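You operate a simulated robot arm through the tools that you are given. There is no shell and no other tool. Be economical: measure what you need, move in short steps, check, and stop when the job is done.

Carry out the task below with a simulated two-armed robot. There is one attempt and no reset: what you move stays moved.

JOB
Fit the grey relay in the relay tester's socket B, test it at 24 V and switch off.
Fine: fit it before you switch on; press TEST once; leave the knob at 24 V.

Only the result counts: the job must be done as asked and must still hold three seconds after the hand-in. Knocking over, shifting, dropping, spilling or breaking anything else fails it.

ROBOT AND FRAMES
Two 7-joint arms with fingered hands on one trunk that stands fixed in place. Base frame: the origin is at the foot of the trunk, x ahead of it, y to its left, z up. Units: m, degrees, N and s.
The left shoulder is at [0.021, 0.208, 1.248], the right one opposite. Payload 5 kg a hand.
Tool frame (each hand has its own): the origin (TCP) lies between the finger pads and is the grasp point; the fingertips stand 0.048 m ahead of it; z points along the fingers, y is the line along which they close. The gripper opens to 0.16 m. The gripper's body begins 0.056 m behind the TCP. The gripper is a hand of 4 fingers: y runs from the thumb to the fingers, the wrist lies at [-0.026, -0.142, -0.252] in the tool frame.
Orientation is that of the tool frame in the base frame, as a unit quaternion [x, y, z, w]. With the fingers straight down and the wrist toward the robot, the tool's x, y and z point along [0, 1, 0], [1, 0, 0] and [0, 0, -1] of the base frame.

CONTROLS
- The arms move only by the tool nudge_tool. It takes "left_series", "right_series" or both (then of equal length, played together; a hand with none holds still); each is a list of rows, each an object (a shift or turn left out is 0) with "slide": the shift along the base's x, y, z in m, a list of three; "dr": the turn, a rotation vector about the base's x, y, z in degrees, a list of three. In form: [{"slide": [x, y, z], "dr": [ax, ay, az]}, ...]. A call has 1 to 8 rows; each row is the pose to reach, as a shift and turn from the pose commanded when the call began. Rows are played at 5 a second. More than 0.05 m and 8.6 degrees between two rows, and nothing of the call is played. A pose out of reach is approached as far as the arm can. The call stops where the force on the tool passes 40 N (or 10 N more than at its start, if that is more) or the arm is blocked; 0.2 s more then pass. In this call time passes only in rows, and 0.2 s behind the last. The reply holds the time, the measured pose of the TCP, the force on the tool along the base axes, the opening and the grip force, in the units named above and with some noise, with the torque about the TCP (base axes, N m) and any sound that the robot's microphone picked up.
- Cameras (640 x 400 px; columns grow to the right, rows downward): "scene" is now at [0.1015, 0.0104, 1.4403]; the picture's right is [0.12, -0.99, 0.00], its down [-0.54, -0.06, -0.84] and it looks along [0.83, 0.10, -0.55] (base axes); focal length 342 px, centre (320, 200). "left" rides on the left gripper at [-0.087, -0.133, -0.189] in its tool frame; the picture's right is [-0.83, -0.26, 0.49], its down [0.51, -0.71, 0.49] and it looks along [0.22, 0.66, 0.72] (tool axes); focal length 238 px, centre (320, 200). "right" rides on the right gripper at [0.087, -0.133, -0.189] in its tool frame; the picture's right is [-0.83, 0.26, -0.49], its down [-0.51, -0.71, 0.49] and it looks along [-0.22, 0.66, 0.72] (tool axes); focal length 238 px, centre (320, 200).
- camera(camera): a new picture of that camera. It takes no simulated time.
- slide_trunk(by): slides the trunk up (or, below 0, down) by that many m; the arms and the scene camera ride with it, the base frame stays. It gives what a move gives, with no picture.
- set_fingers(index, middle, ring, thumb_bend, thumb_turn, hand): sets how far each is bent, from 0 (flat) to 100 (curled in); at 30 the hand is open as for a grip, at 70 the pads meet at the TCP. One left out holds its place. A second passes; each finger stops where it meets its share of the squeeze, and holds until it gets a number again. It is the only way to open and close the hand. It gives what a move gives, with no picture; readings hold the bend of each and the force on the fingers (four entries, about 0 where the hand has none), thumb and palm. thumb_turn goes from beside the hand (0) to across from the fingers (100), as for a grip.
- head_to(pan, tilt): turns the head with the scene camera to pan (to the left, within 86 degrees either way) and tilt (down, from -29 to 69), counted from straight ahead of the robot. It gives what a move gives.
- probe_pixels(camera, pixels): for up to 12 pixels [column, row] of the newest picture of that camera ("zoom" is the newest enlarged one), the place [x, y, z] in the base frame of the surface seen there, good to about 0.002 m. It takes no simulated time.
- enlarge(camera, box): a new picture of the part [left, top, right, bottom] of that camera's present view, enlarged. It takes no simulated time.
- hand_in(): hands the job in; it is judged then, once.

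Go step by step. Measure first, check grasps and placings, and put right what went wrong. The budget is 80 turns and 44 pictures, counting those below and the enlarged ones. Unless the task says otherwise, let go and move clear before handing in, and close with one line.

The tools are called after "Call:" by a JSON object that holds its "method" and its "body". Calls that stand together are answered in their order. nudge_tool: Moves the arms, as the interface text tells. Its arguments: {"type":"object","properties":{"left_series":{"type":"array","items":{"type":"object","properties":{"slide":{"type":"array","items":{"type":"number"}},"dr":{"type":"array","items":{"type":"number"}}}}},"right_series":{"type":"array","items":{"type":"object","properties":{"slide":{"type":"array","items":{"type":"number"}},"dr":{"type":"array","items":{"type":"number"}}}}}},"required":[]} The other tools are called the same way: slide_trunk (by) slides the trunk up or down; set_fingers (index, middle, ring, thumb_bend, thumb_turn, hand) moves the fingers one by one; head_to (pan, tilt) turns the head that bears the scene camera; camera (camera) takes a picture; probe_pixels (camera, pixels) gives the place of the surface under pixels of a picture; enlarge (camera, box) takes an enlarged picture of a part of a camera's view; hand_in () hands the job in.

At the start:

```text
t: 0.0
left_ee_pos: [0.6644, 0.4008, 1.1302]
left_orientation: [0.707, 0.707, 0.0, 0.0]
left_contact_force: [-0.1, 0.2, -0.7]
left_ft_torque: [-0.01, -0.01, -0.01]
left_grip_width: 0.1598
left_finger_force: 0.0
left_shape: jaw
left_bend: [30.0, 30.0, 30.0, 30.0, 98.0]
left_finger forces: [0.0, 0.0, 0.1, 0.0, 0.1, 0.0]
right_ee_pos: [0.6783, -0.2017, 1.1495]
right_orientation: [0.707, 0.707, 0.0, -0.001]
right_contact_force: [-0.5, -0.9, -0.5]
right_ft_torque: [0.02, -0.03, 0.01]
right_grip_width: 0.1597
right_finger_force: 0.0
right_shape: jaw
right_bend: [30.0, 30.0, 30.0, 30.0, 98.0]
right_finger forces: [0.0, 0.0, 0.0, 0.0, 0.0, 0.0]
trunk travel left (down, up): [-0.25, 0.44]
head pan, tilt: [6.7, 33.2]
```

scene: 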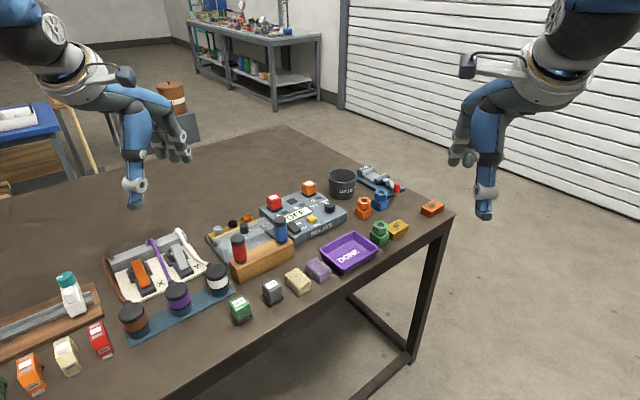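
right: 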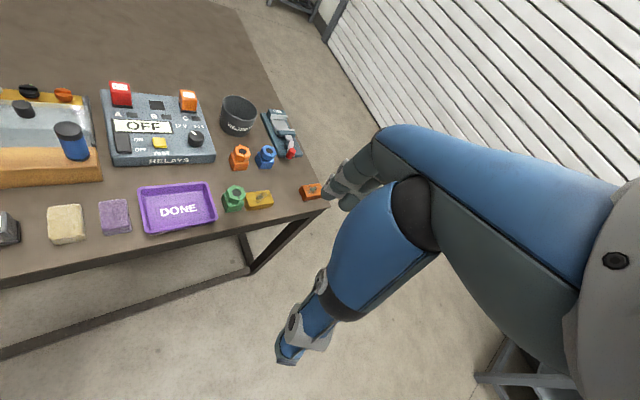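
left: 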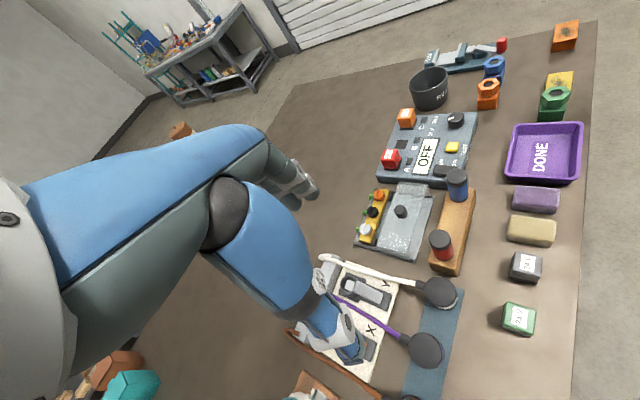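

The tester sits near scene (303,215), with red and orange relays apparently fitted and an empty socket between them. The grey relay is likely at (272,292). I'll enlarge both.

Call:
{"method": "enlarge", "body": {"camera": "scene", "box": [240, 170, 360, 245]}}

Call:
{"method": "enlarge", "body": {"camera": "right", "box": [90, 70, 226, 175]}}

Call:
{"method": "enlarge", "body": {"camera": "scene", "box": [220, 255, 340, 330]}}

```text
5.33 times, centred on (300, 208) of scene
```

zoom: 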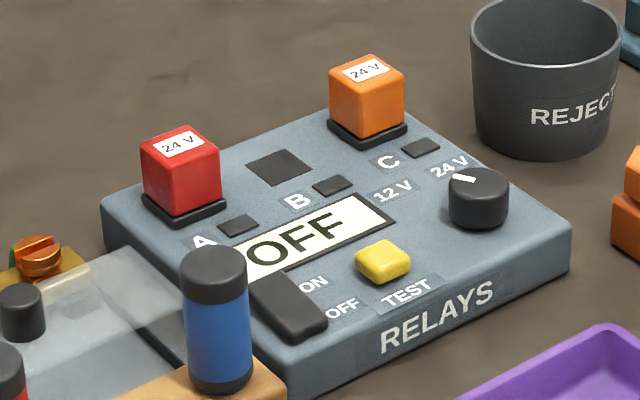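

```text
3.81 times, centred on (158, 122) of right
```

zoom: 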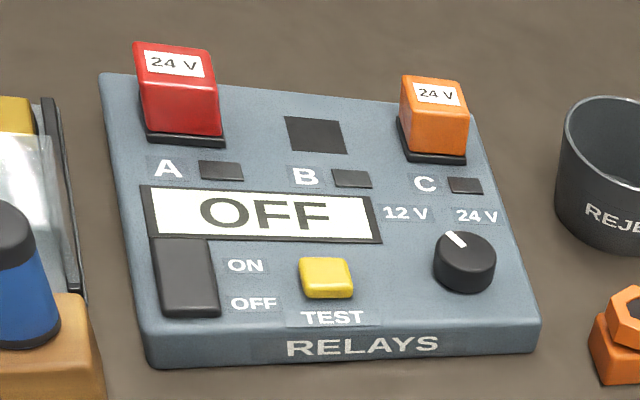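

```text
5.33 times, centred on (280, 292) of scene
```

zoom: 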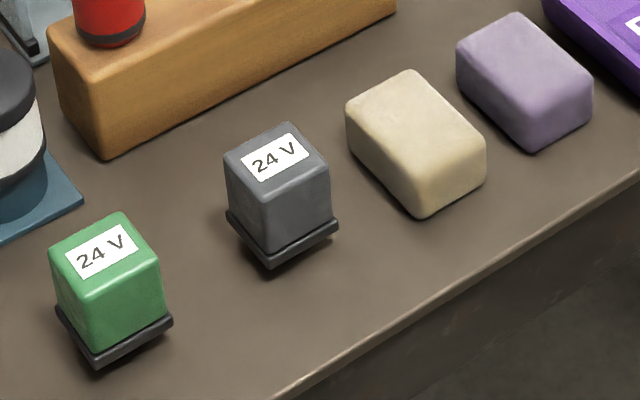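

The display reads OFF, socket B is the empty dark square, the knob marker points at 12 V, and the grey relay is labelled 24 V. I'll measure the relay first in the zoom picture.

Call:
{"method": "probe_pixels", "body": {"camera": "zoom", "pixels": [[232, 156], [285, 128], [324, 158], [268, 190], [276, 158], [230, 216], [268, 262], [334, 228], [200, 230], [300, 290], [250, 210], [300, 205]]}}

Call:
{"method": "enlarge", "body": {"camera": "scene", "box": [250, 175, 352, 239]}}

```text
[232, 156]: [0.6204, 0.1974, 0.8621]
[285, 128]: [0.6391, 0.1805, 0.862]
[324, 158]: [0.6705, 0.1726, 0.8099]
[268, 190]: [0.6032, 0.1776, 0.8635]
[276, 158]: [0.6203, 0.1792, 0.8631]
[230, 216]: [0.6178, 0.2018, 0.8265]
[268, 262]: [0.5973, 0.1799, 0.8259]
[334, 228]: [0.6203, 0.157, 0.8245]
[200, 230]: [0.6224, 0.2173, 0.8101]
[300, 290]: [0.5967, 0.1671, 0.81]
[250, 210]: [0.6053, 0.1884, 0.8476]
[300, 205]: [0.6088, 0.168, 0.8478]
```

```text
6.25 times, centred on (301, 207) of scene
```

zoom: 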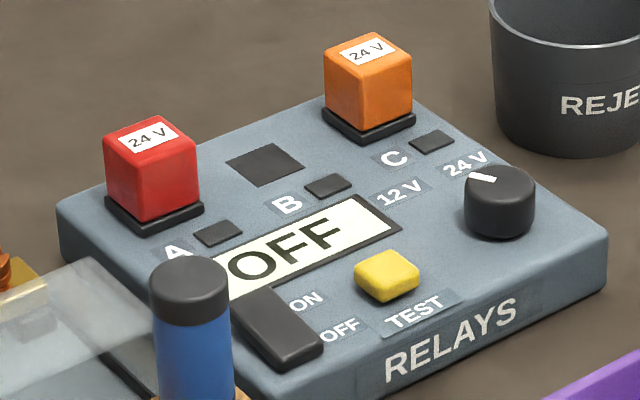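

The relay is about 26 mm square, centred near (0.619, 0.179), turned about 45°, with its top at z 0.863. Next I'll measure the tester.

Call:
{"method": "probe_pixels", "body": {"camera": "zoom", "pixels": [[228, 162], [270, 143], [304, 163], [263, 186], [265, 164], [235, 302], [265, 288], [322, 352], [292, 364], [272, 325], [386, 272], [500, 190]]}}

Call:
{"method": "probe_pixels", "body": {"camera": "zoom", "pixels": [[472, 176], [494, 182], [468, 195], [533, 195], [497, 170], [60, 205], [415, 97], [604, 235], [148, 140], [366, 55], [450, 290], [245, 207]]}}

Call:
{"method": "probe_pixels", "body": {"camera": "zoom", "pixels": [[400, 190], [465, 163], [107, 205], [152, 232], [202, 208], [323, 112], [368, 142], [414, 115], [360, 268], [385, 300], [417, 270], [190, 265]]}}

```text
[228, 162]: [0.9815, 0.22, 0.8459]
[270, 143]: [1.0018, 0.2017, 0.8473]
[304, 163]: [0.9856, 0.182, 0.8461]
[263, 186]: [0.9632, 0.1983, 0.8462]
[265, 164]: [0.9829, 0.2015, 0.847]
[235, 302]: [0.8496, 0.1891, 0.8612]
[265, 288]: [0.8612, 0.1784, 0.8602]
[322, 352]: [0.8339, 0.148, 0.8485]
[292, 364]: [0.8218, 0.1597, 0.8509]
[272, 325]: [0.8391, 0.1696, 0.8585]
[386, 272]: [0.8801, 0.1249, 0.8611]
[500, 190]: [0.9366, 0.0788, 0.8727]
```

```text
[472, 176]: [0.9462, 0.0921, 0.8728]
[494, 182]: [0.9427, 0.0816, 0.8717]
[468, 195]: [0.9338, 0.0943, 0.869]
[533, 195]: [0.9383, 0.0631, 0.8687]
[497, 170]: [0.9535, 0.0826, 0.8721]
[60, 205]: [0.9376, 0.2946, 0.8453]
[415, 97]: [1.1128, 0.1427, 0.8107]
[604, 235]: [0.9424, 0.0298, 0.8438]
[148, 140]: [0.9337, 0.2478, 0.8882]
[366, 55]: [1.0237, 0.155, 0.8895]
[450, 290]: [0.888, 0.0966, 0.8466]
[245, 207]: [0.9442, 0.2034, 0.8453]
```

```text
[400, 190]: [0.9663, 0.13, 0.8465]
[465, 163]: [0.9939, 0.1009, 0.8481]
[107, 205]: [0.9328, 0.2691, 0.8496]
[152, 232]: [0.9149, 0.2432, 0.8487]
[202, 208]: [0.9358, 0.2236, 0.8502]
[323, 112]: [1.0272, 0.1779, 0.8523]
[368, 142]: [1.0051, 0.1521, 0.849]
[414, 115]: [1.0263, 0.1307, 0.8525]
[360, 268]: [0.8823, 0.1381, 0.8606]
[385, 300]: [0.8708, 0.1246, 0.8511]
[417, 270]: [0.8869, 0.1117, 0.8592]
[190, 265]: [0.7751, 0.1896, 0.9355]
```

Socket B is centred near (0.982, 0.2005), its edges also run at 45°, and the labels read the same way, so the relay only needs to be carried across. I'll check clearances around the relay, then pre-shape and turn the left hand.

Call:
{"method": "probe_pixels", "body": {"camera": "scene", "pixels": [[286, 276], [295, 270], [311, 280], [299, 295], [297, 280], [240, 280], [262, 278], [280, 225], [238, 240], [240, 300], [313, 268], [217, 270]]}}

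Call:
{"method": "set_fingers", "body": {"hand": "left", "index": 50, "middle": 50, "ring": 50, "thumb_bend": 50}}

Call:
{"method": "nudge_tool", "body": {"left_series": [{"slide": [0, -0.03, 0], "dr": [0, 0, -7.5]}, {"slide": [0, -0.06, 0], "dr": [0, 0, -15]}, {"slide": [0, -0.09, 0], "dr": [0, 0, -22.5]}, {"slide": [0, -0.12, 0], "dr": [0, 0, -30]}, {"slide": [0, -0.15, 0], "dr": [0, 0, -37.5]}, {"slide": [0, -0.18, 0], "dr": [0, 0, -45]}]}}

```text
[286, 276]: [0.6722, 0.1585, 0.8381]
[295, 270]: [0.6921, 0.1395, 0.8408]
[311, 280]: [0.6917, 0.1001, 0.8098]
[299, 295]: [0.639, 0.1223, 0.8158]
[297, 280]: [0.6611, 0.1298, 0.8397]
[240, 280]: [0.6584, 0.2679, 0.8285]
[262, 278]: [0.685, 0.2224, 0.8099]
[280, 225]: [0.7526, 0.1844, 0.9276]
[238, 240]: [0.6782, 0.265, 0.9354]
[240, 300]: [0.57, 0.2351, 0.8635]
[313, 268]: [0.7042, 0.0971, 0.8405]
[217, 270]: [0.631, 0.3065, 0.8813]
```

```text
t: 1.0
left_ee_pos: [0.6634, 0.4012, 1.1302]
left_orientation: [0.707, 0.707, 0.0, 0.001]
left_contact_force: [0.1, -0.4, -0.5]
left_ft_torque: [0.0, 0.0, 0.0]
left_grip_width: 0.0916
left_finger_force: 0.1
left_shape: fingers
left_bend: [50.0, 50.0, 50.0, 50.0, 98.0]
left_finger forces: [0.1, 0.0, 0.0, 0.0, 0.0, 0.0]
right_ee_pos: [0.6764, -0.2016, 1.1503]
right_orientation: [0.707, 0.707, 0.0, 0.0]
right_contact_force: [0.5, 0.2, -0.4]
right_ft_torque: [0.03, -0.03, -0.03]
right_grip_width: 0.1597
right_finger_force: 0.0
right_shape: jaw
right_bend: [30.0, 30.0, 30.0, 30.0, 98.0]
right_finger forces: [0.1, 0.0, 0.1, 0.0, 0.2, 0.1]
trunk travel left (down, up): [-0.25, 0.44]
head pan, tilt: [6.7, 33.2]
```

```text
t: 2.4
left_ee_pos: [0.6632, 0.2213, 1.1303]
left_orientation: [0.924, 0.382, 0.0, -0.001]
left_contact_force: [-0.2, -0.1, 0.4]
left_ft_torque: [0.04, 0.02, -0.01]
left_grip_width: 0.0917
left_finger_force: 0.0
left_shape: fingers
left_bend: [50.0, 50.0, 50.0, 50.0, 98.0]
left_finger forces: [0.1, 0.0, 0.0, 0.0, 0.1, 0.1]
right_ee_pos: [0.6776, -0.2027, 1.1509]
right_orientation: [0.707, 0.707, -0.001, 0.0]
right_contact_force: [0.6, 0.6, -0.2]
right_ft_torque: [0.01, 0.07, 0.02]
right_grip_width: 0.1594
right_finger_force: 0.0
right_shape: jaw
right_bend: [30.0, 30.0, 30.0, 30.0, 98.0]
right_finger forces: [0.1, 0.0, 0.0, 0.0, 0.0, 0.1]
trunk travel left (down, up): [-0.25, 0.44]
head pan, tilt: [6.7, 33.2]
```

With bend 50 the opening is 0.092 m, and the cream block's face is only about 0.05 m from the relay's centre, so I'll narrow to 60. I'll tilt the tool 30° about its closing line and move above the relay.

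Call:
{"method": "set_fingers", "body": {"hand": "left", "index": 60, "middle": 60, "ring": 60, "thumb_bend": 60}}

Call:
{"method": "nudge_tool", "body": {"left_series": [{"slide": [-0.015, -0.013, -0.03], "dr": [5.303, -5.303, 0]}, {"slide": [-0.03, -0.026, -0.06], "dr": [10.607, -10.607, 0]}, {"slide": [-0.045, -0.04, -0.09], "dr": [15.91, -15.91, 0]}, {"slide": [-0.055, -0.053, -0.12], "dr": [21.213, -21.213, 0]}, {"slide": [-0.055, -0.053, -0.16], "dr": [21.213, -21.213, 0]}]}}

Call:
{"method": "camera", "body": {"camera": "scene"}}

Call:
{"method": "camera", "body": {"camera": "left"}}

```text
t: 3.4
left_ee_pos: [0.6633, 0.2217, 1.1299]
left_orientation: [0.924, 0.383, -0.001, 0.0]
left_contact_force: [-0.1, 0.1, -0.3]
left_ft_torque: [0.0, 0.0, -0.01]
left_grip_width: 0.0521
left_finger_force: 0.1
left_shape: fingers
left_bend: [60.0, 60.0, 60.0, 60.0, 98.0]
left_finger forces: [0.0, 0.0, 0.1, 0.0, 0.1, 0.1]
right_ee_pos: [0.6773, -0.2024, 1.1489]
right_orientation: [0.707, 0.707, -0.001, 0.0]
right_contact_force: [-0.2, -0.6, 0.7]
right_ft_torque: [0.01, -0.03, 0.03]
right_grip_width: 0.1597
right_finger_force: 0.1
right_shape: jaw
right_bend: [30.0, 30.0, 30.0, 30.0, 98.0]
right_finger forces: [0.0, 0.1, 0.1, 0.0, 0.0, 0.0]
trunk travel left (down, up): [-0.25, 0.44]
head pan, tilt: [6.7, 33.2]
```

```text
t: 4.6
left_ee_pos: [0.6138, 0.1674, 0.9665]
left_orientation: [0.892, 0.371, 0.239, -0.099]
left_contact_force: [1.7, 0.8, 0.0]
left_ft_torque: [-0.08, 0.17, -0.08]
left_grip_width: 0.0518
left_finger_force: 0.1
left_shape: fingers
left_bend: [60.0, 60.0, 60.0, 60.0, 97.0]
left_finger forces: [0.0, 0.1, 0.0, 0.0, 0.0, 0.0]
right_ee_pos: [0.6791, -0.2019, 1.1491]
right_orientation: [0.707, 0.707, -0.001, 0.0]
right_contact_force: [1.0, 1.8, -1.5]
right_ft_torque: [-0.11, 0.1, -0.02]
right_grip_width: 0.1595
right_finger_force: 0.1
right_shape: jaw
right_bend: [30.0, 30.0, 30.0, 30.0, 98.0]
right_finger forces: [0.0, 0.0, 0.1, 0.0, 0.1, 0.1]
trunk travel left (down, up): [-0.25, 0.44]
head pan, tilt: [6.7, 33.2]
```

```text
36 pictures are left
```

scene: 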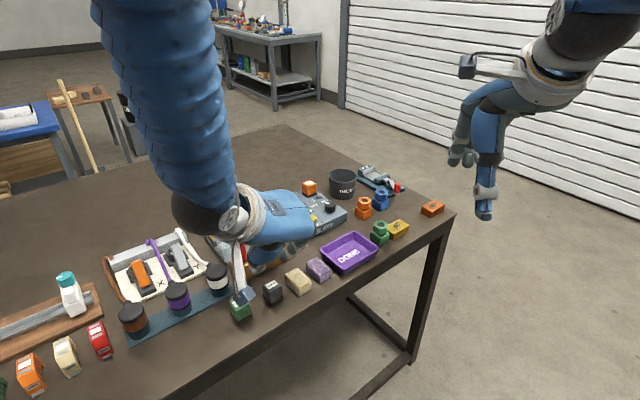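

```text
35 pictures are left
```

left: 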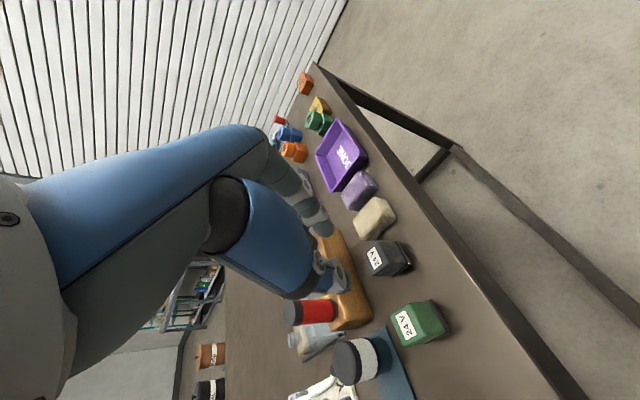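

The hand sits above and behind the relay; in the left view the relay is at (385,258) and the pads near (320,245). I'll enlarge to see the finger shape.

Call:
{"method": "enlarge", "body": {"camera": "left", "box": [230, 170, 430, 320]}}

Call:
{"method": "enlarge", "body": {"camera": "scene", "box": [210, 200, 340, 330]}}

```text
2.67 times, centred on (330, 245) of left
```

zoom: 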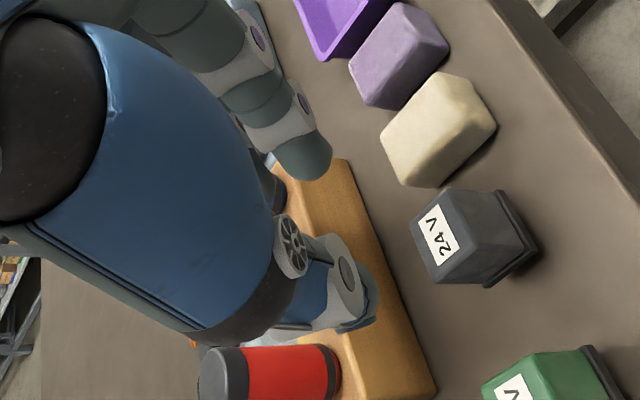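

```text
3.08 times, centred on (275, 265) of scene
```

zoom: 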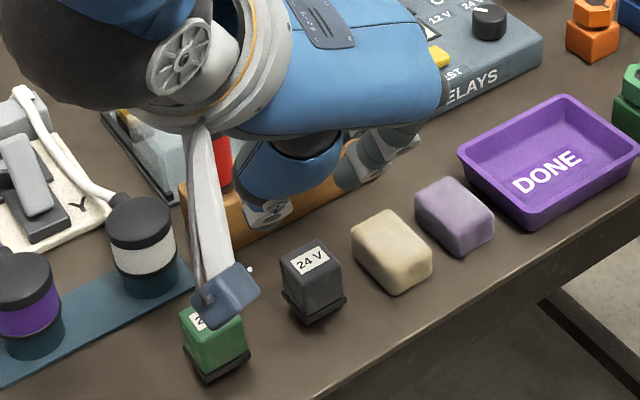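

I'll probe where the finger and thumb tips really are to check the tool geometry.

Call:
{"method": "probe_pixels", "body": {"camera": "left", "pixels": [[329, 222], [325, 218], [318, 205], [345, 262], [343, 270], [335, 262], [385, 258], [328, 229]]}}

Call:
{"method": "probe_pixels", "body": {"camera": "zoom", "pixels": [[415, 140], [400, 152], [365, 160], [350, 185], [265, 212], [268, 224], [250, 205], [290, 205], [345, 165], [340, 180]]}}

```text
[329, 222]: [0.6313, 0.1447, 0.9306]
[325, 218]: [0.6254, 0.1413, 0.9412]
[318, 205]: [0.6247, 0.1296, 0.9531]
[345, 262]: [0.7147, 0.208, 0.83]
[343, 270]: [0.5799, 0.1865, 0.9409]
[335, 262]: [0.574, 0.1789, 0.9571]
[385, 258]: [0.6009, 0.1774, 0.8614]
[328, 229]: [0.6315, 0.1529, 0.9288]
```

```text
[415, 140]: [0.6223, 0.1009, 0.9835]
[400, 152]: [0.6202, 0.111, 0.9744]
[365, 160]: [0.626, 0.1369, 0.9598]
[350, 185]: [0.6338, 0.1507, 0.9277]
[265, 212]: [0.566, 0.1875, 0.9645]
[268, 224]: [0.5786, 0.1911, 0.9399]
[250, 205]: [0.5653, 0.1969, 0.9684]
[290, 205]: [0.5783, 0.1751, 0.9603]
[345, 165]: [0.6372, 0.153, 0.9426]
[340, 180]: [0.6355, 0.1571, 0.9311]
```

The finger tips sit about 0.038 m below the TCP and the thumb tip about 0.027 m below it. I'll lower until they are just above the relay's top and check alignment.

Call:
{"method": "nudge_tool", "body": {"left_series": [{"slide": [0.004, 0.004, -0.03]}, {"slide": [0.007, 0.007, -0.06]}, {"slide": [0.007, 0.007, -0.066]}, {"slide": [0.007, 0.007, -0.066]}]}}

Call:
{"method": "enlarge", "body": {"camera": "left", "box": [270, 190, 400, 290]}}

Call:
{"method": "enlarge", "body": {"camera": "scene", "box": [220, 220, 330, 320]}}

```text
t: 5.6
left_ee_pos: [0.6182, 0.1743, 0.9029]
left_orientation: [0.892, 0.37, 0.239, -0.099]
left_contact_force: [0.7, 0.2, -1.2]
left_ft_torque: [-0.03, 0.01, 0.02]
left_grip_width: 0.0517
left_finger_force: 0.1
left_shape: fingers
left_bend: [60.0, 60.0, 60.0, 60.0, 97.0]
left_finger forces: [0.0, 0.0, 0.1, 0.0, 0.0, 0.0]
right_ee_pos: [0.6782, -0.2014, 1.1491]
right_orientation: [0.707, 0.707, 0.0, 0.0]
right_contact_force: [0.2, -0.3, -1.1]
right_ft_torque: [0.0, 0.03, -0.02]
right_grip_width: 0.1598
right_finger_force: 0.1
right_shape: jaw
right_bend: [30.0, 30.0, 30.0, 30.0, 98.0]
right_finger forces: [0.0, 0.0, 0.0, 0.0, 0.0, 0.0]
trunk travel left (down, up): [-0.25, 0.44]
head pan, tilt: [6.7, 33.2]
```

```text
4.00 times, centred on (335, 240) of left
```

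zoom: 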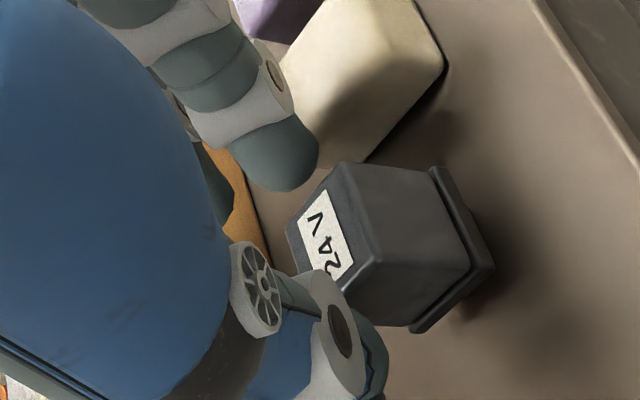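

```text
4.00 times, centred on (275, 270) of scene
```

zoom: 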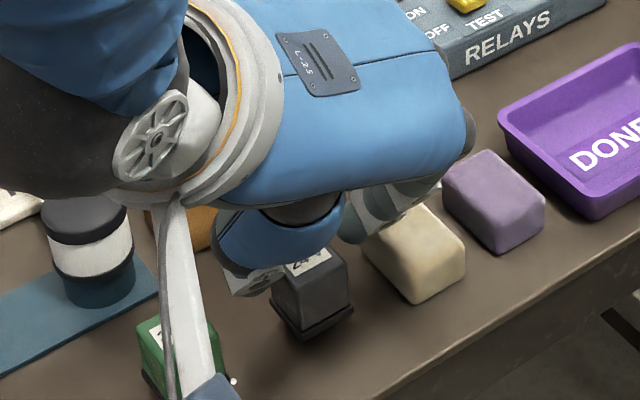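

The relay now lies between the thumb and the fingers, near left zoom (380,240). I'll probe the tips again before going down.

Call:
{"method": "probe_pixels", "body": {"camera": "zoom", "pixels": [[250, 290], [268, 285], [236, 280], [285, 268], [345, 238], [360, 235], [385, 215], [300, 290], [275, 310], [310, 340], [352, 308], [325, 250]]}}

Call:
{"method": "probe_pixels", "body": {"camera": "left", "pixels": [[329, 237], [334, 230], [331, 224], [345, 285], [338, 262], [343, 266], [345, 274], [357, 252], [342, 232], [329, 248], [348, 264], [317, 237]]}}

```text
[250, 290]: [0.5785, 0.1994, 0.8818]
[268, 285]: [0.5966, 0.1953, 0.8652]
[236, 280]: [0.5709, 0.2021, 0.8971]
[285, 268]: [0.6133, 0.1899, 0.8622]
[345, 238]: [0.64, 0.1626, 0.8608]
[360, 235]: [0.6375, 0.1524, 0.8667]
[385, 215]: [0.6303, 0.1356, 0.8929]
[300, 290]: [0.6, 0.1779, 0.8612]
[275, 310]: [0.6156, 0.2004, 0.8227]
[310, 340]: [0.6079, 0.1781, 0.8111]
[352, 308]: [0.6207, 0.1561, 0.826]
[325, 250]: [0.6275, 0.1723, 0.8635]
```

```text
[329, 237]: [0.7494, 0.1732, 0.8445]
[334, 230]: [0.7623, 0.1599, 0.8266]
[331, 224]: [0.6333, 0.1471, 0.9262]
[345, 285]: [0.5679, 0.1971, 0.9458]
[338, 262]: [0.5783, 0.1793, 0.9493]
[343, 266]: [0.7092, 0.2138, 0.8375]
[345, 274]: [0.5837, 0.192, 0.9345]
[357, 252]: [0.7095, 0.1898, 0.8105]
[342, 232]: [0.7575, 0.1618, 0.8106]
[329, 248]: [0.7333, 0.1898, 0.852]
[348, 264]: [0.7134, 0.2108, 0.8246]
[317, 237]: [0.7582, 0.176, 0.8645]
```

The thumb tip is at u≈-0.027 and the finger tip at +0.032 either side of the relay, both well centred. I'll go straight down 0.035 m.

Call:
{"method": "nudge_tool", "body": {"left_series": [{"slide": [0, 0, -0.012]}, {"slide": [0, 0, -0.024]}, {"slide": [0, 0, -0.034]}, {"slide": [0, 0, -0.034]}]}}

Call:
{"method": "set_fingers", "body": {"hand": "left", "index": 68, "middle": 68, "ring": 68, "thumb_bend": 68}}

Call:
{"method": "enlarge", "body": {"camera": "left", "box": [270, 190, 400, 290]}}

```text
t: 6.6
left_ee_pos: [0.6171, 0.1747, 0.8701]
left_orientation: [0.892, 0.37, 0.239, -0.099]
left_contact_force: [-0.6, -1.3, 0.4]
left_ft_torque: [0.02, -0.04, 0.02]
left_grip_width: 0.0515
left_finger_force: 0.1
left_shape: fingers
left_bend: [60.0, 60.0, 60.0, 60.0, 97.0]
left_finger forces: [0.0, 0.0, 0.0, 0.0, 0.0, 0.1]
right_ee_pos: [0.6769, -0.2022, 1.1503]
right_orientation: [0.706, 0.708, 0.0, 0.001]
right_contact_force: [-1.1, 0.4, -0.2]
right_ft_torque: [0.02, -0.03, 0.03]
right_grip_width: 0.1592
right_finger_force: 0.0
right_shape: jaw
right_bend: [30.0, 30.0, 30.0, 30.0, 98.0]
right_finger forces: [0.0, 0.1, 0.0, 0.1, 0.0, 0.0]
trunk travel left (down, up): [-0.25, 0.44]
head pan, tilt: [6.7, 33.2]
```

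```text
t: 7.6
left_ee_pos: [0.6169, 0.1741, 0.8687]
left_orientation: [0.893, 0.369, 0.239, -0.099]
left_contact_force: [0.7, 0.7, 1.0]
left_ft_torque: [-0.05, -0.04, 0.01]
left_grip_width: 0.0403
left_finger_force: 8.0
left_shape: fingers
left_bend: [63.0, 68.0, 68.0, 64.0, 97.0]
left_finger forces: [7.8, 0.0, 0.0, 0.1, 8.0, 0.0]
right_ee_pos: [0.6771, -0.2027, 1.1506]
right_orientation: [0.707, 0.707, -0.001, 0.0]
right_contact_force: [-0.2, -0.1, 0.3]
right_ft_torque: [-0.01, 0.01, 0.02]
right_grip_width: 0.1593
right_finger_force: 0.0
right_shape: jaw
right_bend: [30.0, 30.0, 30.0, 30.0, 98.0]
right_finger forces: [0.1, 0.0, 0.1, 0.1, 0.0, 0.0]
trunk travel left (down, up): [-0.25, 0.44]
head pan, tilt: [6.7, 33.2]
```

```text
4.00 times, centred on (335, 240) of left
```

zoom: 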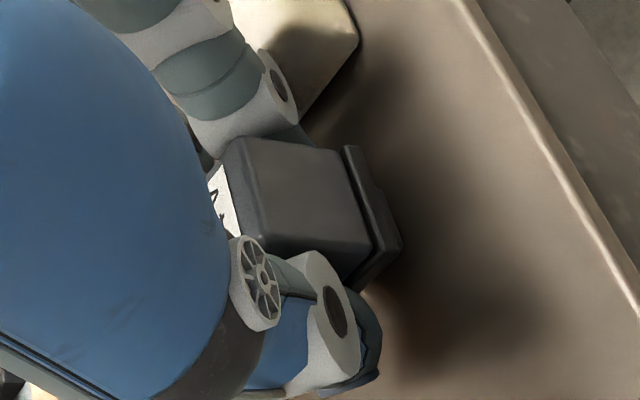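

The index and thumb hold the relay at 8 N, while middle and ring have passed behind it. I'll lift slowly and check that it comes along level.

Call:
{"method": "nudge_tool", "body": {"left_series": [{"slide": [0, 0, 0.01]}, {"slide": [0, 0, 0.03]}, {"slide": [0, 0, 0.06]}, {"slide": [0, 0, 0.1]}, {"slide": [0, 0, 0.12]}]}}

Call:
{"method": "enlarge", "body": {"camera": "left", "box": [270, 190, 400, 290]}}

Call:
{"method": "enlarge", "body": {"camera": "scene", "box": [220, 190, 330, 290]}}

```text
t: 8.8
left_ee_pos: [0.616, 0.1766, 0.9881]
left_orientation: [0.893, 0.369, 0.238, -0.1]
left_contact_force: [0.1, 0.6, -1.1]
left_ft_torque: [-0.02, -0.02, -0.02]
left_grip_width: 0.0402
left_finger_force: 7.6
left_shape: fingers
left_bend: [63.0, 68.0, 68.0, 64.0, 97.0]
left_finger forces: [7.4, 0.0, 0.0, 0.1, 7.7, 0.0]
right_ee_pos: [0.6771, -0.2005, 1.1492]
right_orientation: [0.707, 0.707, -0.001, 0.0]
right_contact_force: [0.4, -0.6, -1.5]
right_ft_torque: [0.0, 0.01, 0.0]
right_grip_width: 0.1596
right_finger_force: 0.1
right_shape: jaw
right_bend: [30.0, 30.0, 30.0, 30.0, 98.0]
right_finger forces: [0.1, 0.0, 0.0, 0.1, 0.0, 0.0]
trunk travel left (down, up): [-0.25, 0.44]
head pan, tilt: [6.7, 33.2]
```

```text
4.00 times, centred on (335, 240) of left
```

zoom: 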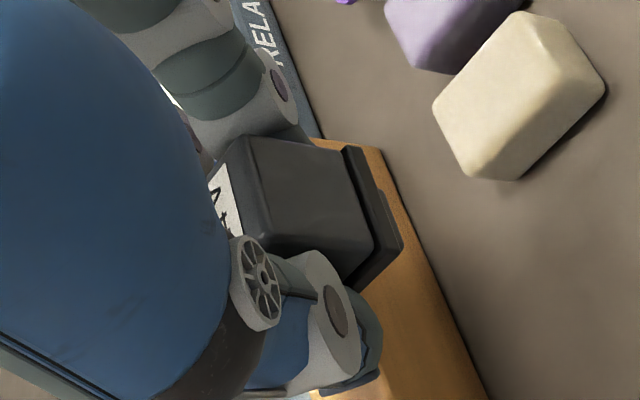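

```text
4.00 times, centred on (275, 240) of scene
```

zoom: 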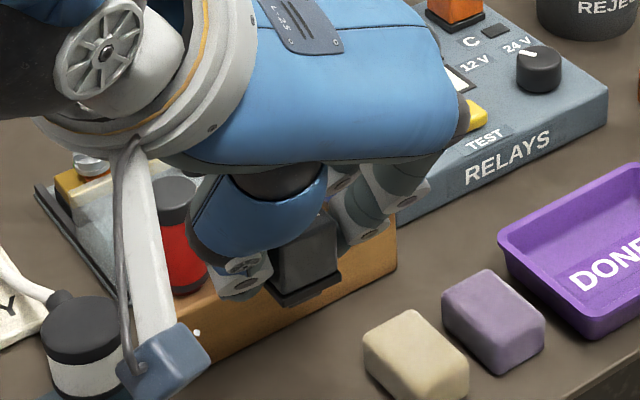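

The relay is held and level. I'll measure its base corners to learn its offset from the TCP.

Call:
{"method": "probe_pixels", "body": {"camera": "zoom", "pixels": [[270, 287], [284, 303], [338, 278], [283, 250], [305, 270], [275, 262], [332, 255], [282, 298], [310, 292]]}}

Call:
{"method": "nudge_tool", "body": {"left_series": [{"slide": [0.0, 0, 0.03]}, {"slide": [0.0, 0, 0.06]}, {"slide": [0.045, 0.0, 0.07]}, {"slide": [0.09, 0.0, 0.07]}, {"slide": [0.135, 0.0, 0.07]}, {"slide": [0.18, 0.0, 0.07]}, {"slide": [0.225, 0.0, 0.07]}, {"slide": [0.27, 0.0, 0.07]}]}}

```text
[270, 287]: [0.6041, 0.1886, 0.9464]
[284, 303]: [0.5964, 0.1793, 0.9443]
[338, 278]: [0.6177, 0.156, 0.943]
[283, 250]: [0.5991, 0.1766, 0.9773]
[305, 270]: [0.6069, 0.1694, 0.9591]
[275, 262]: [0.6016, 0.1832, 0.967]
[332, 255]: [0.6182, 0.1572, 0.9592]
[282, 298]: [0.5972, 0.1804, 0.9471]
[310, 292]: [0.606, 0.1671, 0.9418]
```

```text
t: 10.6
left_ee_pos: [0.8886, 0.179, 1.0587]
left_orientation: [0.893, 0.37, 0.238, -0.099]
left_contact_force: [0.7, 0.5, -1.7]
left_ft_torque: [-0.02, -0.03, -0.03]
left_grip_width: 0.0401
left_finger_force: 6.9
left_shape: fingers
left_bend: [63.0, 68.0, 68.0, 64.0, 97.0]
left_finger forces: [7.2, 0.0, 0.1, 0.0, 7.5, 0.0]
right_ee_pos: [0.6788, -0.2005, 1.1485]
right_orientation: [0.707, 0.707, -0.001, 0.0]
right_contact_force: [0.7, 0.1, 0.2]
right_ft_torque: [-0.03, 0.1, 0.01]
right_grip_width: 0.1597
right_finger_force: 0.0
right_shape: jaw
right_bend: [30.0, 30.0, 30.0, 30.0, 98.0]
right_finger forces: [0.1, 0.0, 0.1, 0.1, 0.0, 0.1]
trunk travel left (down, up): [-0.25, 0.44]
head pan, tilt: [6.7, 33.2]
```

The relay still sits with the same offset to the tool. I'll move over socket B, staying above the neighbouring relays, and check whether the arm reaches there.

Call:
{"method": "nudge_tool", "body": {"left_series": [{"slide": [0.03, 0.006, 0]}, {"slide": [0.06, 0.012, -0.02]}, {"slide": [0.0912, 0.0185, -0.05]}, {"slide": [0.0912, 0.0185, -0.08]}, {"slide": [0.0912, 0.0185, -0.09]}, {"slide": [0.0912, 0.0185, -0.09]}]}}

Call:
{"method": "enlarge", "body": {"camera": "scene", "box": [240, 150, 360, 245]}}

Call:
{"method": "enlarge", "body": {"camera": "left", "box": [270, 170, 420, 290]}}

Call:
{"method": "enlarge", "body": {"camera": "right", "box": [70, 40, 226, 175]}}

```text
t: 12.0
left_ee_pos: [0.9762, 0.1925, 0.9694]
left_orientation: [0.892, 0.369, 0.239, -0.099]
left_contact_force: [0.4, 0.0, -0.9]
left_ft_torque: [0.07, 0.0, 0.01]
left_grip_width: 0.0398
left_finger_force: 7.2
left_shape: fingers
left_bend: [63.0, 68.0, 68.0, 64.0, 97.0]
left_finger forces: [7.1, 0.1, 0.0, 0.0, 7.3, 0.1]
right_ee_pos: [0.6766, -0.2019, 1.1505]
right_orientation: [0.707, 0.707, 0.0, -0.001]
right_contact_force: [-0.4, -0.7, 0.5]
right_ft_torque: [-0.01, 0.0, 0.0]
right_grip_width: 0.1597
right_finger_force: 0.1
right_shape: jaw
right_bend: [30.0, 30.0, 30.0, 30.0, 98.0]
right_finger forces: [0.0, 0.1, 0.0, 0.1, 0.0, 0.0]
trunk travel left (down, up): [-0.25, 0.44]
head pan, tilt: [6.7, 33.2]
```

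```text
4.21 times, centred on (300, 198) of scene
```

zoom: 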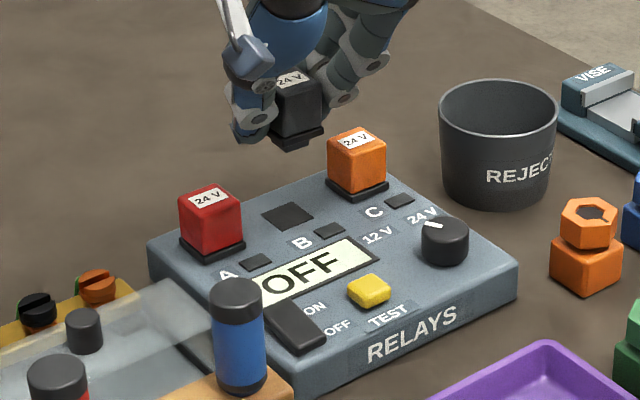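

```text
3.33 times, centred on (345, 230) of left
```

zoom: 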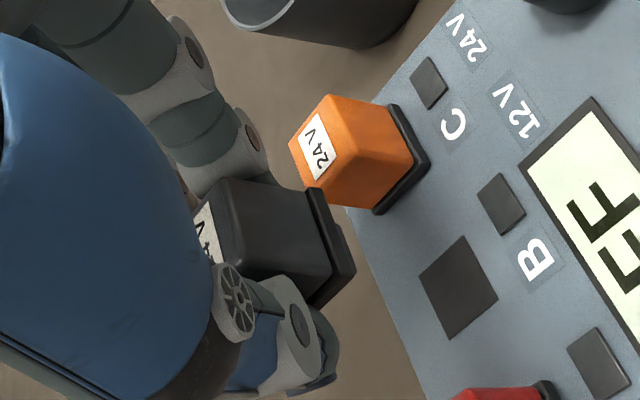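

```text
2.96 times, centred on (148, 108) of right
```

zoom: 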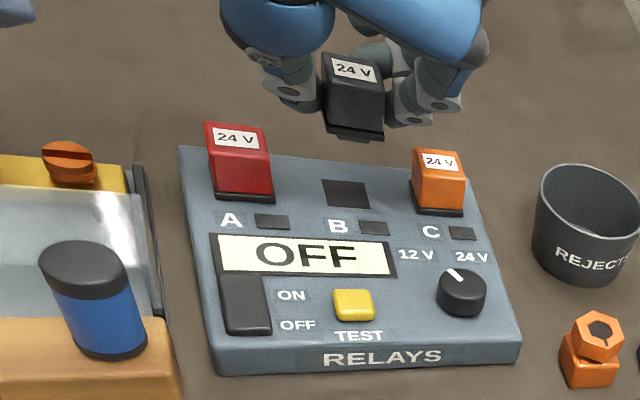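

The right camera gives a fine view: the relay is at zoom (355,95) over the socket at (346,194). The measured TCP is a few mm short of the command, so I'll probe the held relay and the socket directly.

Call:
{"method": "probe_pixels", "body": {"camera": "zoom", "pixels": [[329, 130], [356, 136], [382, 138], [330, 98], [380, 105], [352, 71], [322, 181], [362, 182], [371, 208], [333, 206], [346, 194], [355, 105]]}}

Call:
{"method": "nudge_tool", "body": {"left_series": [{"slide": [0, 0, 0]}, {"slide": [0, 0, 0]}]}}

```text
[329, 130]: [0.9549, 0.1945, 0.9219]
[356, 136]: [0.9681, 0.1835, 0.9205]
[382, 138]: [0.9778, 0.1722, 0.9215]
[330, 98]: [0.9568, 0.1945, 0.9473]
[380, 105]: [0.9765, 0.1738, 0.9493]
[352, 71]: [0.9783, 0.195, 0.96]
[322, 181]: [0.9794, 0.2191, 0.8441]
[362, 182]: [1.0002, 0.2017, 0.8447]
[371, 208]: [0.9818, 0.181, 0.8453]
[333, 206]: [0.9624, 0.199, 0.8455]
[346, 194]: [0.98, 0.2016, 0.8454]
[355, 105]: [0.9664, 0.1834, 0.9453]
```

```text
t: 12.6
left_ee_pos: [0.9747, 0.1921, 0.9696]
left_orientation: [0.893, 0.369, 0.239, -0.099]
left_contact_force: [-1.3, -0.3, -1.1]
left_ft_torque: [-0.06, 0.01, 0.0]
left_grip_width: 0.0398
left_finger_force: 7.2
left_shape: fingers
left_bend: [63.0, 68.0, 68.0, 64.0, 97.0]
left_finger forces: [7.1, 0.1, 0.1, 0.0, 7.3, 0.0]
right_ee_pos: [0.6774, -0.2025, 1.1495]
right_orientation: [0.707, 0.707, 0.0, 0.0]
right_contact_force: [0.2, 0.3, 0.6]
right_ft_torque: [-0.01, 0.0, -0.02]
right_grip_width: 0.1595
right_finger_force: 0.0
right_shape: jaw
right_bend: [30.0, 30.0, 30.0, 30.0, 98.0]
right_finger forces: [0.1, 0.1, 0.1, 0.0, 0.0, 0.1]
trunk travel left (down, up): [-0.25, 0.44]
head pan, tilt: [6.7, 33.2]
```

The relay's base centre is about (0.978, 0.1946), so it needs about +3 mm in x and +5.6 mm in y. I'll lower the trunk 0.035 m, which keeps the arm's posture, then correct sideways.

Call:
{"method": "slide_trunk", "body": {"by": -0.035}}

Call:
{"method": "nudge_tool", "body": {"left_series": [{"slide": [0.003, 0.0055, 0]}, {"slide": [0.003, 0.0055, 0]}, {"slide": [0.003, 0.0055, 0]}]}}

```text
t: 13.4
left_ee_pos: [0.9758, 0.1926, 0.9372]
left_orientation: [0.892, 0.37, 0.239, -0.099]
left_contact_force: [-0.4, 0.0, 0.1]
left_ft_torque: [-0.01, 0.01, -0.02]
left_grip_width: 0.0401
left_finger_force: 7.5
left_shape: fingers
left_bend: [63.0, 68.0, 68.0, 64.0, 97.0]
left_finger forces: [7.2, 0.0, 0.0, 0.1, 7.3, 0.0]
right_ee_pos: [0.6775, -0.2015, 1.1162]
right_orientation: [0.707, 0.707, 0.0, 0.0]
right_contact_force: [-0.1, -0.8, 0.0]
right_ft_torque: [-0.06, -0.04, -0.01]
right_grip_width: 0.1596
right_finger_force: 0.0
right_shape: jaw
right_bend: [30.0, 30.0, 30.0, 30.0, 98.0]
right_finger forces: [0.0, 0.1, 0.0, 0.1, 0.1, 0.1]
trunk travel left (down, up): [-0.215, 0.475]
head pan, tilt: [6.7, 33.2]
```

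```text
t: 14.2
left_ee_pos: [0.9785, 0.1973, 0.9331]
left_orientation: [0.892, 0.37, 0.239, -0.099]
left_contact_force: [0.7, -0.3, -1.0]
left_ft_torque: [-0.02, -0.03, -0.01]
left_grip_width: 0.04
left_finger_force: 7.0
left_shape: fingers
left_bend: [63.0, 68.0, 68.0, 64.0, 97.0]
left_finger forces: [7.1, 0.1, 0.0, 0.0, 7.3, 0.0]
right_ee_pos: [0.6774, -0.2025, 1.1144]
right_orientation: [0.707, 0.708, 0.0, -0.001]
right_contact_force: [-0.4, -0.3, 0.1]
right_ft_torque: [-0.04, 0.02, 0.0]
right_grip_width: 0.1598
right_finger_force: 0.1
right_shape: jaw
right_bend: [30.0, 30.0, 30.0, 30.0, 98.0]
right_finger forces: [0.0, 0.1, 0.0, 0.0, 0.0, 0.0]
trunk travel left (down, up): [-0.215, 0.475]
head pan, tilt: [6.7, 33.2]
```

The arm responds and isn't at its limit. I'll lower to about 1 cm above the socket and check the alignment.

Call:
{"method": "nudge_tool", "body": {"left_series": [{"slide": [0, 0, -0.008]}, {"slide": [0, 0, -0.015]}, {"slide": [0, 0, -0.015]}]}}

Call:
{"method": "enlarge", "body": {"camera": "right", "box": [100, 50, 210, 130]}}

```text
t: 15.0
left_ee_pos: [0.9787, 0.1963, 0.9182]
left_orientation: [0.893, 0.369, 0.239, -0.098]
left_contact_force: [0.7, -0.1, -0.9]
left_ft_torque: [0.02, 0.0, -0.04]
left_grip_width: 0.0401
left_finger_force: 7.6
left_shape: fingers
left_bend: [63.0, 68.0, 68.0, 64.0, 97.0]
left_finger forces: [7.1, 0.0, 0.0, 0.0, 7.3, 0.0]
right_ee_pos: [0.6767, -0.2014, 1.1153]
right_orientation: [0.708, 0.707, 0.001, 0.0]
right_contact_force: [-0.3, 0.8, 0.3]
right_ft_torque: [-0.01, 0.01, 0.02]
right_grip_width: 0.1596
right_finger_force: 0.1
right_shape: jaw
right_bend: [30.0, 30.0, 30.0, 30.0, 98.0]
right_finger forces: [0.1, 0.0, 0.0, 0.1, 0.0, 0.1]
trunk travel left (down, up): [-0.215, 0.475]
head pan, tilt: [6.7, 33.2]
```

```text
5.00 times, centred on (155, 90) of right
```

zoom: 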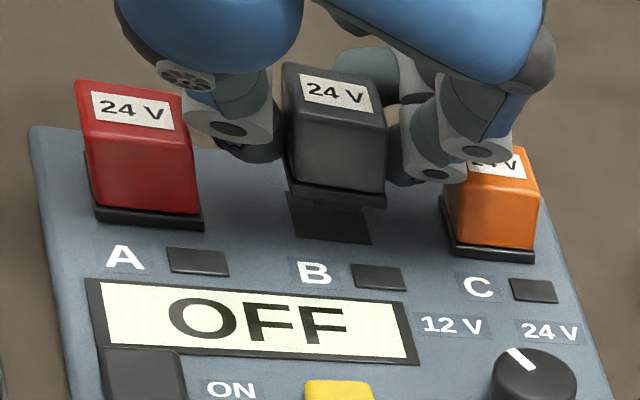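

The relay looks lined up with the socket, but the finger knuckle at zoom (470,150) and thumb at (205,125) are close to the orange and red relays. I'll probe the clearances.

Call:
{"method": "probe_pixels", "body": {"camera": "zoom", "pixels": [[470, 158], [500, 155], [440, 180], [480, 145], [470, 185], [462, 172], [200, 125], [225, 130], [245, 155], [183, 92], [195, 150], [520, 160]]}}

Call:
{"method": "probe_pixels", "body": {"camera": "zoom", "pixels": [[288, 180], [335, 198], [384, 204], [287, 192], [385, 190], [290, 230], [371, 243], [335, 150], [400, 184], [510, 130], [190, 85], [420, 178]]}}

```text
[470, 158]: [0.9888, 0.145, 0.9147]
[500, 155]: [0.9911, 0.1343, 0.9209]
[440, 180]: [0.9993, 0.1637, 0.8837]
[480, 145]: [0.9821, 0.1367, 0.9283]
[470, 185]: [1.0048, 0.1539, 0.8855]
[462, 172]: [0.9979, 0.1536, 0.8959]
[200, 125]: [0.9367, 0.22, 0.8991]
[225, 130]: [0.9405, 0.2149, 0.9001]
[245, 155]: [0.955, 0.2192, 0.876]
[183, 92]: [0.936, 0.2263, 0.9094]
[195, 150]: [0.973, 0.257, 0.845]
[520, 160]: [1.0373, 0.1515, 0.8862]
```

```text
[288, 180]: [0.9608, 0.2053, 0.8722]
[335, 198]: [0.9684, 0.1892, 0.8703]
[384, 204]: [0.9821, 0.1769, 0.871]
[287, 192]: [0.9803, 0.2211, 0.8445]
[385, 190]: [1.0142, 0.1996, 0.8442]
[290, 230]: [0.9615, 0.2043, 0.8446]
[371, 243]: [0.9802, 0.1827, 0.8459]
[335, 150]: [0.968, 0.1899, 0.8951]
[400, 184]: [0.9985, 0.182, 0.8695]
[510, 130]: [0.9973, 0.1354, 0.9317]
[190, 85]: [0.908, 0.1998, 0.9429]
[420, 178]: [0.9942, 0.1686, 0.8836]
```

The relay's centre agrees with the socket's within about 1 mm. The fingers have a few mm of clearance from both neighbours, so I'll go down in small steps and watch the force.

Call:
{"method": "nudge_tool", "body": {"left_series": [{"slide": [0, 0, -0.004]}, {"slide": [0, 0, -0.008]}, {"slide": [0, 0, -0.011]}, {"slide": [0, 0, -0.011]}]}}

```text
t: 16.0
left_ee_pos: [0.9783, 0.1971, 0.9082]
left_orientation: [0.892, 0.369, 0.239, -0.099]
left_contact_force: [-1.7, 1.9, 1.7]
left_ft_torque: [-0.05, -0.05, 0.03]
left_grip_width: 0.0394
left_finger_force: 10.3
left_shape: fingers
left_bend: [63.0, 68.0, 68.0, 64.0, 97.0]
left_finger forces: [11.9, 0.0, 0.0, 0.0, 9.0, 0.1]
right_ee_pos: [0.6766, -0.2011, 1.1155]
right_orientation: [0.707, 0.707, 0.001, -0.001]
right_contact_force: [0.0, -0.2, -0.3]
right_ft_torque: [0.0, 0.0, 0.01]
right_grip_width: 0.1597
right_finger_force: 0.0
right_shape: jaw
right_bend: [30.0, 30.0, 30.0, 30.0, 98.0]
right_finger forces: [0.0, 0.0, 0.1, 0.1, 0.0, 0.0]
trunk travel left (down, up): [-0.215, 0.475]
head pan, tilt: [6.7, 33.2]
```

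A small sideways force of about 2.5 N along the row has appeared with the TCP at 0.908, so the plug or a finger is touching something. I'll look.

Call:
{"method": "enlarge", "body": {"camera": "right", "box": [100, 50, 210, 130]}}

Call:
{"method": "enlarge", "body": {"camera": "left", "box": [270, 170, 420, 290]}}

```text
5.00 times, centred on (155, 90) of right
```

zoom: 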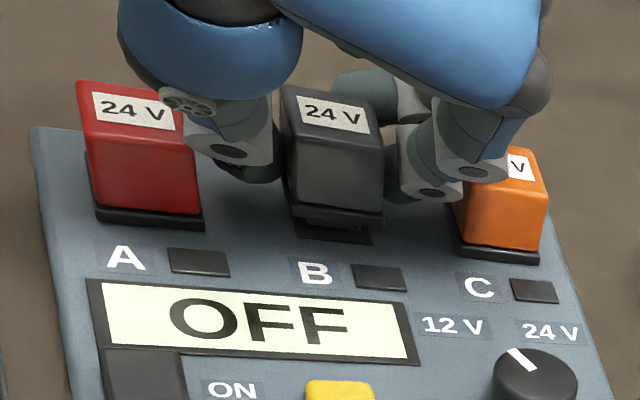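

```text
3.33 times, centred on (345, 230) of left
```

zoom: 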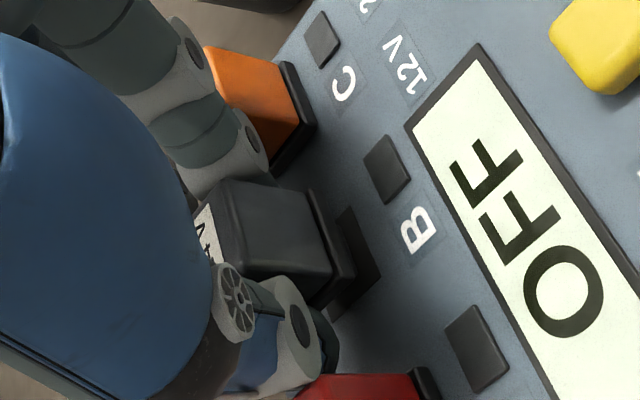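

The orange relay's right edge moved from zoom x≈540 to 547, so my finger knuckle is leaning on it. I'll back up at once and check that it springs back.

Call:
{"method": "nudge_tool", "body": {"left_series": [{"slide": [0, 0, 0.01]}, {"slide": [0, 0, 0.03]}, {"slide": [0, 0, 0.06]}, {"slide": [0, 0, 0.08]}]}}

Call:
{"method": "enlarge", "body": {"camera": "right", "box": [100, 50, 210, 130]}}

```text
t: 17.0
left_ee_pos: [0.9787, 0.1979, 0.9881]
left_orientation: [0.893, 0.369, 0.238, -0.099]
left_contact_force: [0.1, -0.4, -0.9]
left_ft_torque: [-0.01, -0.04, -0.02]
left_grip_width: 0.0399
left_finger_force: 7.6
left_shape: fingers
left_bend: [63.0, 68.0, 68.0, 64.0, 97.0]
left_finger forces: [8.2, 0.0, 0.0, 0.1, 8.3, 0.0]
right_ee_pos: [0.6776, -0.2013, 1.1157]
right_orientation: [0.707, 0.707, 0.0, 0.0]
right_contact_force: [0.9, 0.1, 0.0]
right_ft_torque: [-0.03, -0.02, 0.01]
right_grip_width: 0.1594
right_finger_force: 0.1
right_shape: jaw
right_bend: [30.0, 30.0, 30.0, 30.0, 98.0]
right_finger forces: [0.0, 0.1, 0.1, 0.0, 0.0, 0.0]
trunk travel left (down, up): [-0.215, 0.475]
head pan, tilt: [6.7, 33.2]
```

```text
5.00 times, centred on (155, 90) of right
```

zoom: 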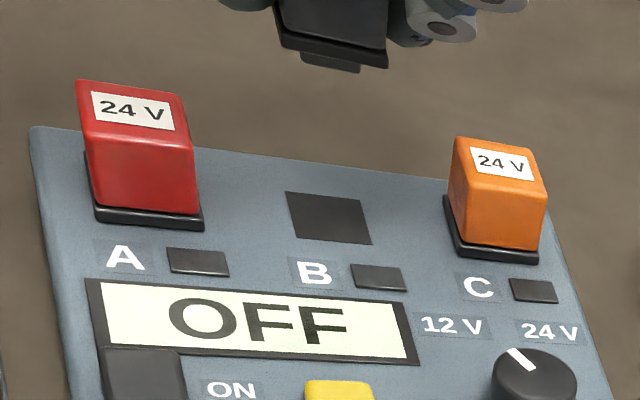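

The orange relay remains upright and seated but perhaps 1–2 mm off. I'll probe it against the earlier values.

Call:
{"method": "probe_pixels", "body": {"camera": "zoom", "pixels": [[444, 198], [462, 257], [538, 262], [500, 165], [500, 215], [95, 215], [203, 228], [150, 180], [460, 140], [540, 155], [455, 245], [135, 110]]}}

```text
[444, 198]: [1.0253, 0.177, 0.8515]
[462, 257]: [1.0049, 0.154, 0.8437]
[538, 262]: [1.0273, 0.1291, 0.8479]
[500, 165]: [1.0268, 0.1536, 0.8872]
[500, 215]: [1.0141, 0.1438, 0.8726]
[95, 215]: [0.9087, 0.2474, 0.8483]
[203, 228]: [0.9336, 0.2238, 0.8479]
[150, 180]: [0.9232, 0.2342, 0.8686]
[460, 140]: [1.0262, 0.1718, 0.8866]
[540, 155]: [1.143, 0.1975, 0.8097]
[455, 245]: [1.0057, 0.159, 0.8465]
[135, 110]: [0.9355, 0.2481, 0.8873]
```

The orange relay is within about 1 mm of its original place and still seated. I'll set the grey relay back on its table spot and regrip it about 16 mm higher, so the knuckles stay above the neighbours.

Call:
{"method": "nudge_tool", "body": {"left_series": [{"slide": [-0.02, -0.001, 0.04]}, {"slide": [-0.065, -0.004, 0.06]}, {"slide": [-0.11, -0.007, 0.07]}, {"slide": [-0.158, -0.01, 0.07]}, {"slide": [-0.206, -0.013, 0.07]}, {"slide": [-0.255, -0.016, 0.07]}, {"slide": [-0.304, -0.019, 0.07]}, {"slide": [-0.352, -0.023, 0.07]}]}}

Call:
{"method": "nudge_tool", "body": {"left_series": [{"slide": [-0.01, 0, -0.03]}, {"slide": [-0.01, 0, -0.07]}, {"slide": [-0.01, 0, -0.11]}, {"slide": [-0.01, 0, -0.14]}, {"slide": [-0.01, 0, -0.16]}, {"slide": [-0.01, 0, -0.17]}, {"slide": [-0.01, 0, -0.17]}]}}

```text
t: 18.8
left_ee_pos: [0.6269, 0.1764, 1.0624]
left_orientation: [0.892, 0.37, 0.24, -0.1]
left_contact_force: [-1.0, -0.8, 0.6]
left_ft_torque: [0.03, -0.03, -0.01]
left_grip_width: 0.0396
left_finger_force: 8.2
left_shape: fingers
left_bend: [63.0, 68.0, 68.0, 64.0, 97.0]
left_finger forces: [7.4, 0.0, 0.0, 0.0, 7.5, 0.0]
right_ee_pos: [0.6745, -0.2029, 1.1164]
right_orientation: [0.708, 0.706, 0.001, -0.001]
right_contact_force: [-1.0, -0.8, 0.3]
right_ft_torque: [0.05, -0.09, 0.0]
right_grip_width: 0.1595
right_finger_force: 0.0
right_shape: jaw
right_bend: [30.0, 30.0, 30.0, 30.0, 98.0]
right_finger forces: [0.1, 0.0, 0.1, 0.0, 0.1, 0.0]
trunk travel left (down, up): [-0.215, 0.475]
head pan, tilt: [6.7, 33.2]
```

```text
t: 20.4
left_ee_pos: [0.6171, 0.1735, 0.889]
left_orientation: [0.892, 0.369, 0.24, -0.099]
left_contact_force: [-0.5, 0.4, -1.2]
left_ft_torque: [0.02, -0.06, -0.04]
left_grip_width: 0.0392
left_finger_force: 7.6
left_shape: fingers
left_bend: [63.0, 68.0, 68.0, 64.0, 97.0]
left_finger forces: [7.3, 0.0, 0.0, 0.0, 7.4, 0.0]
right_ee_pos: [0.6767, -0.2014, 1.1167]
right_orientation: [0.707, 0.707, 0.0, 0.0]
right_contact_force: [-0.2, 0.0, -0.2]
right_ft_torque: [-0.02, 0.0, -0.01]
right_grip_width: 0.1595
right_finger_force: 0.0
right_shape: jaw
right_bend: [30.0, 30.0, 30.0, 30.0, 98.0]
right_finger forces: [0.0, 0.1, 0.0, 0.0, 0.0, 0.1]
trunk travel left (down, up): [-0.215, 0.475]
head pan, tilt: [6.7, 33.2]
```

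The relay is about 2 cm above the table. I'll lower to contact and release.

Call:
{"method": "nudge_tool", "body": {"left_series": [{"slide": [0, 0, -0.008]}, {"slide": [0, 0, -0.015]}, {"slide": [0, 0, -0.019]}, {"slide": [0, 0, -0.021]}, {"slide": [0, 0, -0.021]}]}}

```text
t: 21.6
left_ee_pos: [0.6171, 0.1753, 0.8686]
left_orientation: [0.892, 0.37, 0.239, -0.098]
left_contact_force: [-1.0, -1.2, 8.6]
left_ft_torque: [0.0, -0.06, 0.01]
left_grip_width: 0.0394
left_finger_force: 9.8
left_shape: fingers
left_bend: [63.0, 68.0, 68.0, 64.0, 97.0]
left_finger forces: [10.4, 0.0, 0.0, 0.0, 10.3, 0.0]
right_ee_pos: [0.6763, -0.202, 1.1156]
right_orientation: [0.707, 0.707, 0.0, 0.0]
right_contact_force: [-0.4, 0.0, -0.1]
right_ft_torque: [0.0, -0.02, -0.01]
right_grip_width: 0.1597
right_finger_force: 0.1
right_shape: jaw
right_bend: [30.0, 30.0, 30.0, 30.0, 98.0]
right_finger forces: [0.1, 0.0, 0.0, 0.1, 0.0, 0.0]
trunk travel left (down, up): [-0.215, 0.475]
head pan, tilt: [6.7, 33.2]
```

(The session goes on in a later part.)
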